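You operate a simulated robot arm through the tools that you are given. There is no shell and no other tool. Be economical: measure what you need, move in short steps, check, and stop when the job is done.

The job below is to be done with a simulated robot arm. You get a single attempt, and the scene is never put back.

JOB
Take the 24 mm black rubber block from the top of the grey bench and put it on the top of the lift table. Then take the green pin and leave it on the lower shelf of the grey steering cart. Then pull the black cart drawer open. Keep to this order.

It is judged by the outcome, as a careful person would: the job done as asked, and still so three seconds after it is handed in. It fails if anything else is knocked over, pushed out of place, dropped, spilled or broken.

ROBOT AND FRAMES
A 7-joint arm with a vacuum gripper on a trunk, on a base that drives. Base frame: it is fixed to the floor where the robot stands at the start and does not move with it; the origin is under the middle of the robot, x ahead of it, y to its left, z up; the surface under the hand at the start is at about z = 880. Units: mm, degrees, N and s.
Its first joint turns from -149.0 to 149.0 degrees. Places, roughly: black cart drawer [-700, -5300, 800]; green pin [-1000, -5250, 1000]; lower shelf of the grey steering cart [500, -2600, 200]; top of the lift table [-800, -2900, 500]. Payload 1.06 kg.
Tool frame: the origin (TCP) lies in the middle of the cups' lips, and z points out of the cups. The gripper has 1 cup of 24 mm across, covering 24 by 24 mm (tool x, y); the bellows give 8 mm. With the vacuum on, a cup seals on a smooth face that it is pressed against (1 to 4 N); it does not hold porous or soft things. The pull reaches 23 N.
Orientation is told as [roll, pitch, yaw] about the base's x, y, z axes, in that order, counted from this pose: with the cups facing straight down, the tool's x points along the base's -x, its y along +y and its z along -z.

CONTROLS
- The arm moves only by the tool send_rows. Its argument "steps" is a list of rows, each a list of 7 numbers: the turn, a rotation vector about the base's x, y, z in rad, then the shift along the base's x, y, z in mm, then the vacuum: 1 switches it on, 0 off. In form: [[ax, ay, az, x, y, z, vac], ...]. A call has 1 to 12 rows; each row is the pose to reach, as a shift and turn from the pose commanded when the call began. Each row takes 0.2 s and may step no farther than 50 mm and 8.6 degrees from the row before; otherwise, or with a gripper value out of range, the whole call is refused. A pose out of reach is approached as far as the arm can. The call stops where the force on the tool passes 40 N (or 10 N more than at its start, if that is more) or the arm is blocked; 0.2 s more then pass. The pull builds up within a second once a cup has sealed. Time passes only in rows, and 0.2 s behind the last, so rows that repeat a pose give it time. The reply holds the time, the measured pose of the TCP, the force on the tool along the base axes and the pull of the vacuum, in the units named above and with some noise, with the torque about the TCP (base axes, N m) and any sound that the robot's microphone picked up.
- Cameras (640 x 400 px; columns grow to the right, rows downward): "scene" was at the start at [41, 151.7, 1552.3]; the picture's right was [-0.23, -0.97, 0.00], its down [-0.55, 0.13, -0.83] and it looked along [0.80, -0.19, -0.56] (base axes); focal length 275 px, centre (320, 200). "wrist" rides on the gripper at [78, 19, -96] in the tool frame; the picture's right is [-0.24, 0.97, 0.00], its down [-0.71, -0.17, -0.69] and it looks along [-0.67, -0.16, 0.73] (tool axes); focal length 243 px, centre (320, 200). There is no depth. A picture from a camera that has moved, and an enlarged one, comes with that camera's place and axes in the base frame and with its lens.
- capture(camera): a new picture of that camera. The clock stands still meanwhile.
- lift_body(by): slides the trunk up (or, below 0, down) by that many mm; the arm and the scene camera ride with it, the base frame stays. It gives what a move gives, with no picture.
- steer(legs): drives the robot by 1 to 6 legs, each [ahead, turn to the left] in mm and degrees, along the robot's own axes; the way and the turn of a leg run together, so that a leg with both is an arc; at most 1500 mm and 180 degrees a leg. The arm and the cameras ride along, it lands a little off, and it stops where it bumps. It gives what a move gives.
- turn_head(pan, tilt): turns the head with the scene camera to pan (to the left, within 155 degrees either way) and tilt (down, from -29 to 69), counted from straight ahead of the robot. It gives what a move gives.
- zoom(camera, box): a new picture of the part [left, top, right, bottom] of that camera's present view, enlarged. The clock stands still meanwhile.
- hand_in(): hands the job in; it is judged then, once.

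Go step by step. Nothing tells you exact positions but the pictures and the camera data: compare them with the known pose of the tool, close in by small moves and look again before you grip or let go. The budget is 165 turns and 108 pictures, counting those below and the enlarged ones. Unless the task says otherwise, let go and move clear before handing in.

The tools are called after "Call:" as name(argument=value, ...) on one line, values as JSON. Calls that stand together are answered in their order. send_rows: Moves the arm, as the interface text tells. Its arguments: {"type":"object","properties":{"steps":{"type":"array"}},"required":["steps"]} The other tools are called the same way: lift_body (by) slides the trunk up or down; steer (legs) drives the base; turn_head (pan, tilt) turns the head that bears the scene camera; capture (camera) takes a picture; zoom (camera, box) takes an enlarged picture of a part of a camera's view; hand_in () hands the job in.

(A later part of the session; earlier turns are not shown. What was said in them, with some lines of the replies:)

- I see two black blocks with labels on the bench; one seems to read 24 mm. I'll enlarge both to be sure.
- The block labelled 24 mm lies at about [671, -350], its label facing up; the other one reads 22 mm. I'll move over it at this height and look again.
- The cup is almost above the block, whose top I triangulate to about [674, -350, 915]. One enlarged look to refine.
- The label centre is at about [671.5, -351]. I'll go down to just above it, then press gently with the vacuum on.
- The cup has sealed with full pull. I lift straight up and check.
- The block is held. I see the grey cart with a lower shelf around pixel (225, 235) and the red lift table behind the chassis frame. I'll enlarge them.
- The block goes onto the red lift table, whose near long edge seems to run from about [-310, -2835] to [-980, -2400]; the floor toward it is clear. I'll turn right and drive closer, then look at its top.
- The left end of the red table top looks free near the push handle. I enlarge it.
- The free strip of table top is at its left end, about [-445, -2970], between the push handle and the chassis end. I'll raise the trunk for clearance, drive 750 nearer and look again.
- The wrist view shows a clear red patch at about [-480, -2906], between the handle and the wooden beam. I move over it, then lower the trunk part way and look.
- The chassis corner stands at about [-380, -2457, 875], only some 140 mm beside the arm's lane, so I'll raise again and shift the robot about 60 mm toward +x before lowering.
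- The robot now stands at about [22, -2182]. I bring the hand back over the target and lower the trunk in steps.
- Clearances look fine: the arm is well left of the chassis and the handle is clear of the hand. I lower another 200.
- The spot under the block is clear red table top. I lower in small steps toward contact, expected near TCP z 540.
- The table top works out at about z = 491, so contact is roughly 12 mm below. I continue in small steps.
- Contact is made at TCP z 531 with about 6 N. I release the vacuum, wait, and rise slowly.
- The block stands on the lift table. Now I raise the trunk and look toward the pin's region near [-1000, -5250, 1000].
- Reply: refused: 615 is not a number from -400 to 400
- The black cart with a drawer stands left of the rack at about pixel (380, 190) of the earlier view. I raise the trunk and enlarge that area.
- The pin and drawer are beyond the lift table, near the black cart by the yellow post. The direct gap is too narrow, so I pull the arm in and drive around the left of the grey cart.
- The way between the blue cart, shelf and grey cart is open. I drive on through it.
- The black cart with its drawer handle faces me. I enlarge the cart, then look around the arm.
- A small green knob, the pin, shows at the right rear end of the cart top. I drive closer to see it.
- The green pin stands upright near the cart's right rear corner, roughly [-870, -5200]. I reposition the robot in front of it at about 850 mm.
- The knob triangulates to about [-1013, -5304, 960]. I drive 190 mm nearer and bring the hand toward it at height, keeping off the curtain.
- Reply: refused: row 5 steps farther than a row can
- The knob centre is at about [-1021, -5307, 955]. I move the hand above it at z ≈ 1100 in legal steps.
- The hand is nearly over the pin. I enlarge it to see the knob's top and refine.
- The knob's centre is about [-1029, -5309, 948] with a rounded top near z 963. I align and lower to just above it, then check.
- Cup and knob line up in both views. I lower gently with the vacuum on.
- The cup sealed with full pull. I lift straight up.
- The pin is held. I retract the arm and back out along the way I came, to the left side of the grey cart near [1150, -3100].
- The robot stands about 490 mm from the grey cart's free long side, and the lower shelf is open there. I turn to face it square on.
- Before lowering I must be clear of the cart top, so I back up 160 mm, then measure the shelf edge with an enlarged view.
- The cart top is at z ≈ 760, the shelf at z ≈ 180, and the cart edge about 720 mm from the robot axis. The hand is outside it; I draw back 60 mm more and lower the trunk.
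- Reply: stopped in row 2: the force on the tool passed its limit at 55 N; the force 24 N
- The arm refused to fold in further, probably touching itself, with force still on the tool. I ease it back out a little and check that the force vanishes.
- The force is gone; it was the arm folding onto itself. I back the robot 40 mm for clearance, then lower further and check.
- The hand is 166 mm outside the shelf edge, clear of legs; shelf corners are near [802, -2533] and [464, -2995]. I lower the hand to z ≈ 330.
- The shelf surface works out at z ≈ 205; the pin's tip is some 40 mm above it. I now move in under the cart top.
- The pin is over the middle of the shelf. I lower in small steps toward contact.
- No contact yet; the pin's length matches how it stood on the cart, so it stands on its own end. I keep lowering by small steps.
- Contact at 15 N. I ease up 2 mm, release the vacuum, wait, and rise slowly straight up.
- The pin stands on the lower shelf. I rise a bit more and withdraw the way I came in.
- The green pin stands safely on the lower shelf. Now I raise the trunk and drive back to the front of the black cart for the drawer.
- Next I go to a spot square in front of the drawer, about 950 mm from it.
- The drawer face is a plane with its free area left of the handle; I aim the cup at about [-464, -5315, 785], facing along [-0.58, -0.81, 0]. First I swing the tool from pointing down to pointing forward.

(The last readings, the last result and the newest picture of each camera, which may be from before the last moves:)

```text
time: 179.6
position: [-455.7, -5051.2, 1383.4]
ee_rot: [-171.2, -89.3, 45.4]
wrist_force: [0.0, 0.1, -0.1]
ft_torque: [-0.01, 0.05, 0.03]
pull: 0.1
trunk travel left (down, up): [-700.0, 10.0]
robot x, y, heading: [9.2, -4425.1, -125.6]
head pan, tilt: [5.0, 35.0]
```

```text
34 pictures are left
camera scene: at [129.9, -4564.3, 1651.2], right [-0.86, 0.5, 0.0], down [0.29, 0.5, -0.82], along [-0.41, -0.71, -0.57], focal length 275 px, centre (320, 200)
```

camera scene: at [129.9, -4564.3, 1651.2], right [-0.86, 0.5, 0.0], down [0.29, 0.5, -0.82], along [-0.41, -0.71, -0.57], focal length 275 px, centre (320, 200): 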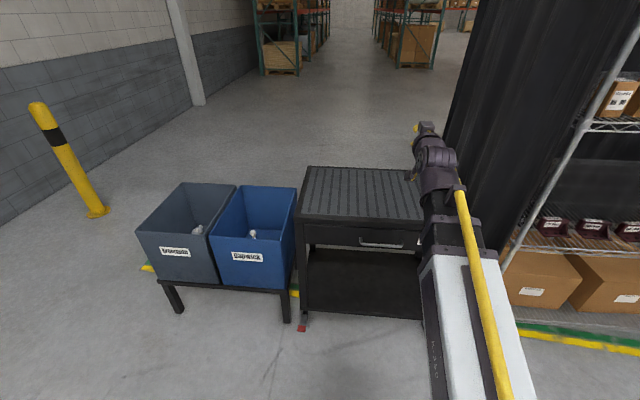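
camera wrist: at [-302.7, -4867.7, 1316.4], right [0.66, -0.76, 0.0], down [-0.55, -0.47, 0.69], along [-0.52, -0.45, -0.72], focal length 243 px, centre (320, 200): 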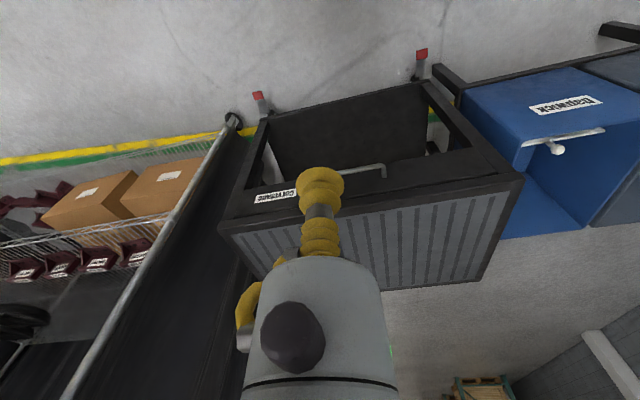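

The tool now points forward, about 220 mm in front of the face plane. I shift left 147 mm and lower the trunk.

Call:
send_rows(steps=[[0, 0, 0, 30, -21, 0, 0], [0, 0, 0, 60, -43, 0, 0], [0, 0, 0, 90, -64, 0, 0], [0, 0, 0, 120, -85, 0, 0], [0, 0, 0, 120, -85, 0, 0]])

Call:
lift_body(by=-400)

Call:
capture(camera="scene")

Call:
capture(camera="wrist")

```text
time: 180.8
position: [-335.1, -5135.4, 1379.9]
ee_rot: [-167.9, -89.4, 42.2]
wrist_force: [0.0, -0.4, 0.0]
ft_torque: [0.0, 0.0, -0.01]
pull: 0.1
trunk travel left (down, up): [-700.0, 10.0]
robot x, y, heading: [7.6, -4431.1, -125.1]
head pan, tilt: [5.0, 35.0]
```

```text
time: 184.7
position: [-336.1, -5132.9, 980.2]
ee_rot: [-169.3, -89.4, 43.6]
wrist_force: [0.7, -0.7, -0.2]
ft_torque: [-0.04, 0.01, 0.0]
pull: 0.1
trunk travel left (down, up): [-300.0, 410.0]
robot x, y, heading: [12.3, -4426.9, -125.2]
head pan, tilt: [5.0, 35.0]
```

```text
33 pictures are left
camera scene: at [129.9, -4564.3, 1251.3], right [-0.86, 0.5, 0.0], down [0.29, 0.5, -0.82], along [-0.41, -0.71, -0.57], focal length 275 px, centre (320, 200)
```

scene: 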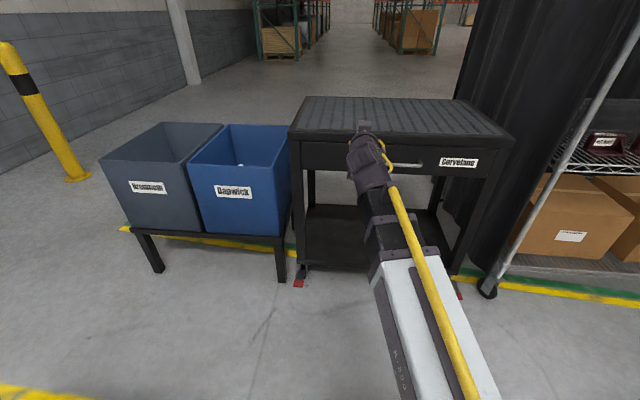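

```text
32 pictures are left
camera wrist: at [-266.0, -5068.9, 900.3], right [0.79, -0.56, 0.23], down [0.26, 0.66, 0.7], along [-0.55, -0.49, 0.67], focal length 243 px, centre (320, 200)
```

wrist: 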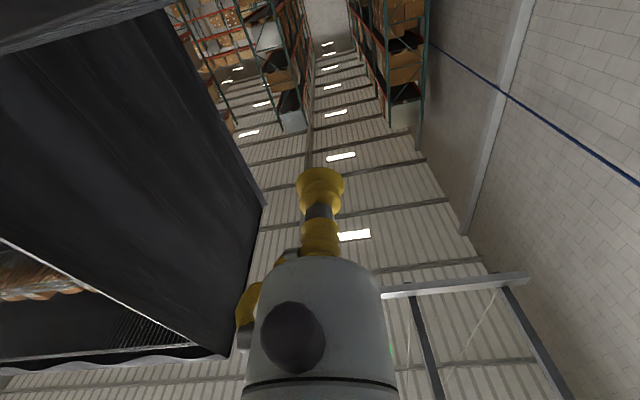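

I lower the hand to z ≈ 785, still about 220 mm off the face, and look.

Call:
send_rows(steps=[[0, 0, 0, 0, 0, -48, 0], [0, 0, 0, 0, 0, -96, 0], [0, 0, 0, 0, 0, -144, 0], [0, 0, 0, 0, 0, -194, 0], [0, 0, 0, -29, -41, -194, 0], [0, 0, 0, -58, -81, -194, 0], [0, 0, 0, -58, -81, -194, 0]])

Call:
capture(camera="scene")

Call:
capture(camera="wrist")

```text
refused: row 5 steps farther than a row can; nothing moved
```

```text
31 pictures are left
camera scene: at [129.9, -4564.3, 1251.3], right [-0.86, 0.5, 0.0], down [0.29, 0.5, -0.82], along [-0.41, -0.71, -0.57], focal length 275 px, centre (320, 200)
```

scene: 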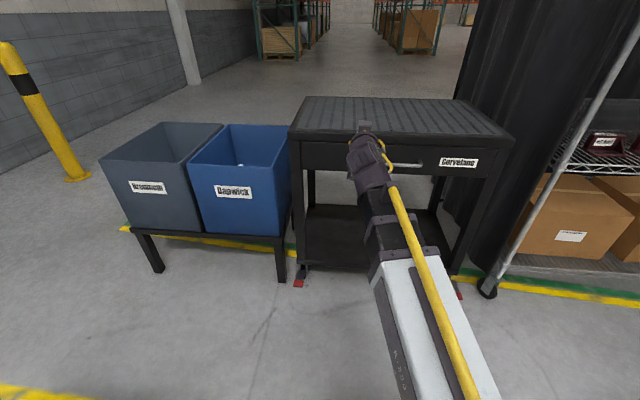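

```text
30 pictures are left
camera wrist: at [-266.0, -5068.9, 900.3], right [0.79, -0.56, 0.23], down [0.26, 0.66, 0.7], along [-0.55, -0.49, 0.67], focal length 243 px, centre (320, 200)
```

wrist: 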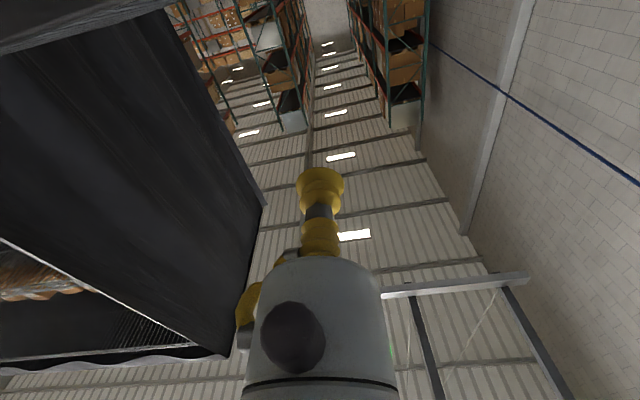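

One row was a hair too long; I repeat with shorter steps.

Call:
send_rows(steps=[[0, 0, 0, 0, 0, -48, 0], [0, 0, 0, 0, 0, -96, 0], [0, 0, 0, 0, 0, -144, 0], [0, 0, 0, 0, 0, -192, 0], [0, 0, 0, -26, -36, -194, 0], [0, 0, 0, -52, -73, -194, 0], [0, 0, 0, -52, -73, -194, 0]])

Call:
capture(camera="wrist")

Call:
capture(camera="scene")

```text
time: 186.2
position: [-388.9, -5208.7, 786.6]
ee_rot: [-169.9, -89.4, 44.5]
wrist_force: [-0.3, 0.4, 0.2]
ft_torque: [0.01, 0.02, 0.02]
pull: 0.0
trunk travel left (down, up): [-300.0, 410.0]
robot x, y, heading: [14.1, -4428.2, -125.3]
head pan, tilt: [5.0, 35.0]
```

```text
29 pictures are left
camera wrist: at [-318.3, -5142.7, 705.2], right [0.79, -0.56, 0.23], down [0.26, 0.66, 0.7], along [-0.55, -0.49, 0.67], focal length 243 px, centre (320, 200)
```

wrist: 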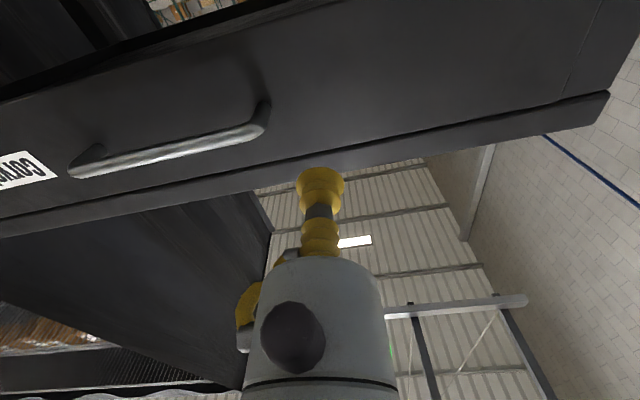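

```text
28 pictures are left
camera scene: at [129.9, -4564.3, 1251.2], right [-0.86, 0.5, 0.0], down [0.29, 0.5, -0.82], along [-0.41, -0.71, -0.57], focal length 275 px, centre (320, 200)
```

scene: 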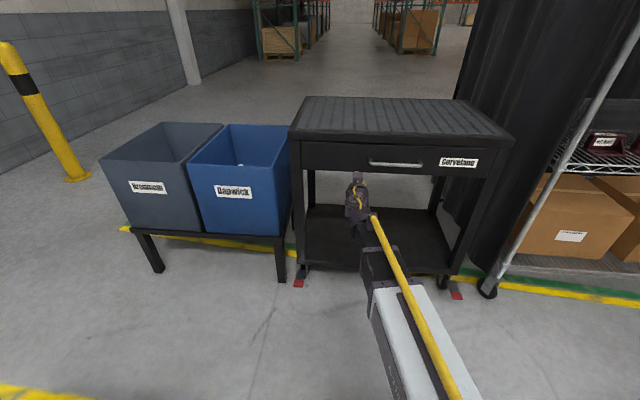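

The cup points at free drawer face about 50 mm beside the handle. I move forward 115 mm, then press in small steps with vacuum on.

Call:
send_rows(steps=[[0, 0, 0, -26, -37, 0, 0], [0, 0, 0, -52, -73, 0, 0], [0, 0, 0, -67, -94, 0, 1], [0, 0, 0, -70, -98, 0, 1], [0, 0, 0, -72, -101, 0, 1], [0, 0, 0, -73, -103, 0, 1], [0, 0, 0, -73, -103, 0, 1]])

```text
time: 187.8
position: [-460.4, -5309.2, 785.7]
ee_rot: [-169.6, -89.5, 44.0]
wrist_force: [10.3, 14.0, -9.4]
ft_torque: [-0.06, 0.05, -0.02]
pull: 22.9
trunk travel left (down, up): [-300.0, 410.0]
robot x, y, heading: [12.1, -4426.5, -125.4]
head pan, tilt: [5.0, 35.0]
```

Sealed with full pull. I pull slowly straight out and watch the pull.

Call:
send_rows(steps=[[0, 0, 0, 2, 3, 0, 1], [0, 0, 0, 4, 6, 0, 1], [0, 0, 0, 7, 10, 0, 1], [0, 0, 0, 11, 15, 0, 1], [0, 0, 0, 15, 21, 0, 1], [0, 0, 0, 20, 28, 0, 1], [0, 0, 0, 25, 35, 0, 1], [0, 0, 0, 30, 42, 0, 1], [0, 0, 0, 35, 49, 0, 1]])

Call:
capture(camera="scene")

```text
time: 189.8
position: [-425.0, -5260.9, 785.9]
ee_rot: [-165.6, -89.5, 39.9]
wrist_force: [6.0, -3.6, -4.6]
ft_torque: [-0.02, 0.0, -0.04]
pull: 23.4
trunk travel left (down, up): [-300.0, 410.0]
robot x, y, heading: [11.3, -4428.9, -125.3]
head pan, tilt: [5.0, 35.0]
```

```text
27 pictures are left
camera scene: at [130.3, -4564.9, 1251.1], right [-0.86, 0.5, 0.0], down [0.29, 0.5, -0.82], along [-0.41, -0.71, -0.57], focal length 275 px, centre (320, 200)
```

scene: 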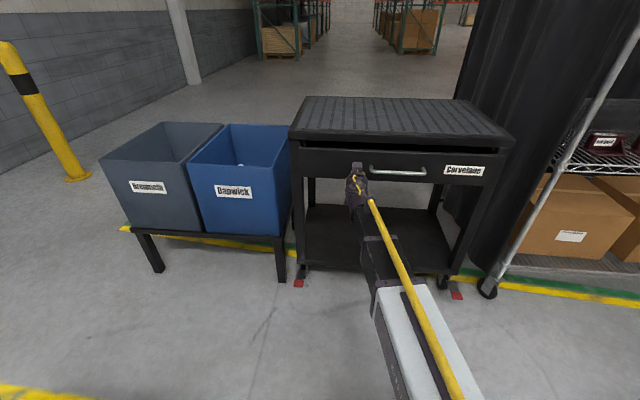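

The drawer is sliding open with little effort. I continue, correcting slightly to the left for the side force.

Call:
send_rows(steps=[[0, 0, 0, 6, 6, -0.5, 1], [0, 0, 0, 12, 14, -0.5, 1], [0, 0, 0, 18, 22, -0.5, 1], [0, 0, 0, 24, 30, -0.5, 1], [0, 0, 0, 30, 38, -0.5, 1], [0, 0, 0, 36, 46, -0.5, 1], [0, 0, 0, 42, 54, -0.5, 1], [0, 0, 0, 48, 62, -0.5, 1], [0, 0, 0, 54, 70, -0.5, 1], [0, 0, 0, 60, 78, -0.5, 1]])

```text
time: 192.1
position: [-366.5, -5182.3, 786.4]
ee_rot: [-172.8, -89.4, 47.1]
wrist_force: [-6.8, 5.5, 2.9]
ft_torque: [0.03, -0.01, 0.05]
pull: 22.6
trunk travel left (down, up): [-300.0, 410.0]
robot x, y, heading: [13.5, -4426.3, -125.2]
head pan, tilt: [5.0, 35.0]
```

The side force swapped sign, so I adjust the direction and pull about 80 mm more.

Call:
send_rows(steps=[[0, 0, 0, 4, 8, 0, 1], [0, 0, 0, 9, 14.5, 0, 1], [0, 0, 0, 14, 21, 0, 1], [0, 0, 0, 19, 27.5, 0, 1], [0, 0, 0, 24, 34, 0, 1], [0, 0, 0, 29, 41, 0, 1], [0, 0, 0, 34, 48, 0, 1], [0, 0, 0, 40, 56, 0, 1], [0, 0, 0, 46, 64, 0, 1], [0, 0, 0, 46, 64, 0, 1]])

Call:
capture(camera="scene")

```text
time: 194.2
position: [-320.0, -5118.6, 785.7]
ee_rot: [-171.2, -89.4, 45.4]
wrist_force: [-3.7, 5.7, -1.4]
ft_torque: [0.05, 0.02, 0.03]
pull: 22.8
trunk travel left (down, up): [-300.0, 410.0]
robot x, y, heading: [14.0, -4425.3, -125.5]
head pan, tilt: [5.0, 35.0]
```

```text
26 pictures are left
camera scene: at [129.6, -4563.9, 1251.3], right [-0.86, 0.5, 0.0], down [0.29, 0.49, -0.82], along [-0.41, -0.71, -0.57], focal length 275 px, centre (320, 200)
```

scene: 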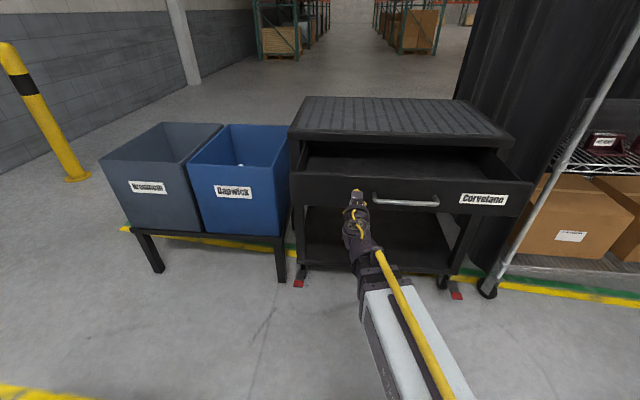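

The drawer is open about 235 mm. I pull a little further by backing the base gently.

Call:
steer(legs=[[-60, 0]])

Call:
capture(camera="scene")

```text
time: 195.2
position: [-285.5, -5070.7, 787.3]
ee_rot: [-173.3, -89.5, 47.8]
wrist_force: [-2.7, 0.8, -3.6]
ft_torque: [-0.12, -0.19, 0.01]
pull: 22.4
trunk travel left (down, up): [-300.0, 410.0]
robot x, y, heading: [44.0, -4378.9, -125.0]
head pan, tilt: [5.0, 35.0]
```

```text
25 pictures are left
camera scene: at [164.2, -4515.5, 1251.3], right [-0.86, 0.5, 0.0], down [0.29, 0.5, -0.82], along [-0.41, -0.71, -0.57], focal length 275 px, centre (320, 200)
```

scene: 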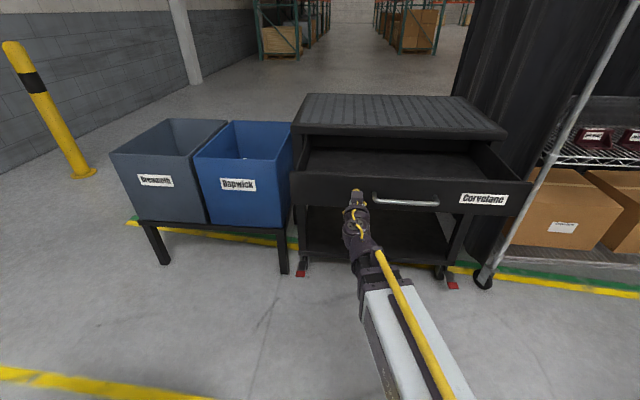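

The drawer is now about 295 mm open. I release the vacuum, wait, and back the base away.

Call:
send_rows(steps=[[0, 0, 0, 0, 0, 0, 0], [0, 0, 0, 0, 0, 0, 0], [0, 0, 0, 0, 0, 0, 0], [0, 0, 0, 0, 0, 0, 0], [0, 0, 0, 0, 0, 0, 0]])

Call:
steer(legs=[[-200, 0]])

Call:
capture(camera="scene")

```text
time: 196.4
position: [-284.9, -5070.6, 785.7]
ee_rot: [-172.4, -89.5, 46.9]
wrist_force: [-0.5, 0.5, 0.8]
ft_torque: [0.01, -0.01, 0.0]
pull: 0.0
trunk travel left (down, up): [-300.0, 410.0]
robot x, y, heading: [43.7, -4374.1, -125.1]
head pan, tilt: [5.0, 35.0]
```

```text
time: 198.0
position: [-171.7, -4907.9, 786.3]
ee_rot: [-172.7, -89.4, 46.9]
wrist_force: [-0.1, -0.8, 0.5]
ft_torque: [0.01, 0.02, 0.01]
pull: 0.0
trunk travel left (down, up): [-300.0, 410.0]
robot x, y, heading: [155.8, -4215.3, -125.3]
head pan, tilt: [5.0, 35.0]
```

```text
24 pictures are left
camera scene: at [278.5, -4354.2, 1251.2], right [-0.86, 0.51, 0.0], down [0.29, 0.49, -0.82], along [-0.41, -0.71, -0.57], focal length 275 px, centre (320, 200)
```

scene: 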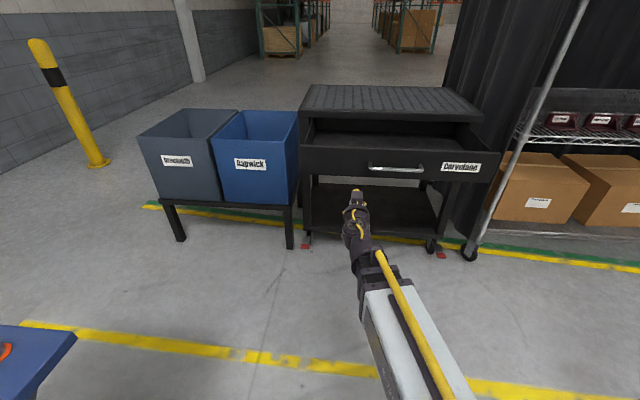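

The drawer stays open, the block is on the lift table, the pin stands on the lower shelf, and the hand is clear, so I hand in.

Call:
hand_in()

```text
The job is handed in.
```

All three steps are done, in the order you gave, and the job is handed in; I haven't seen the judge's verdict.

- **Block:** the 24 mm black rubber block is on top of the lift table.
- **Pin:** the green pin stands upright on the lower shelf of the grey steering cart.
- **Drawer:** the black cart drawer is about 295 mm open and stayed open after I let go.

I did not take a last look at the block and pin before handing in. Both were in place when I last had them in view. The arm once met more than 50 N while being drawn back beside the steering cart. I took this to be the arm folding onto itself, and the pictures showed nothing disturbed.
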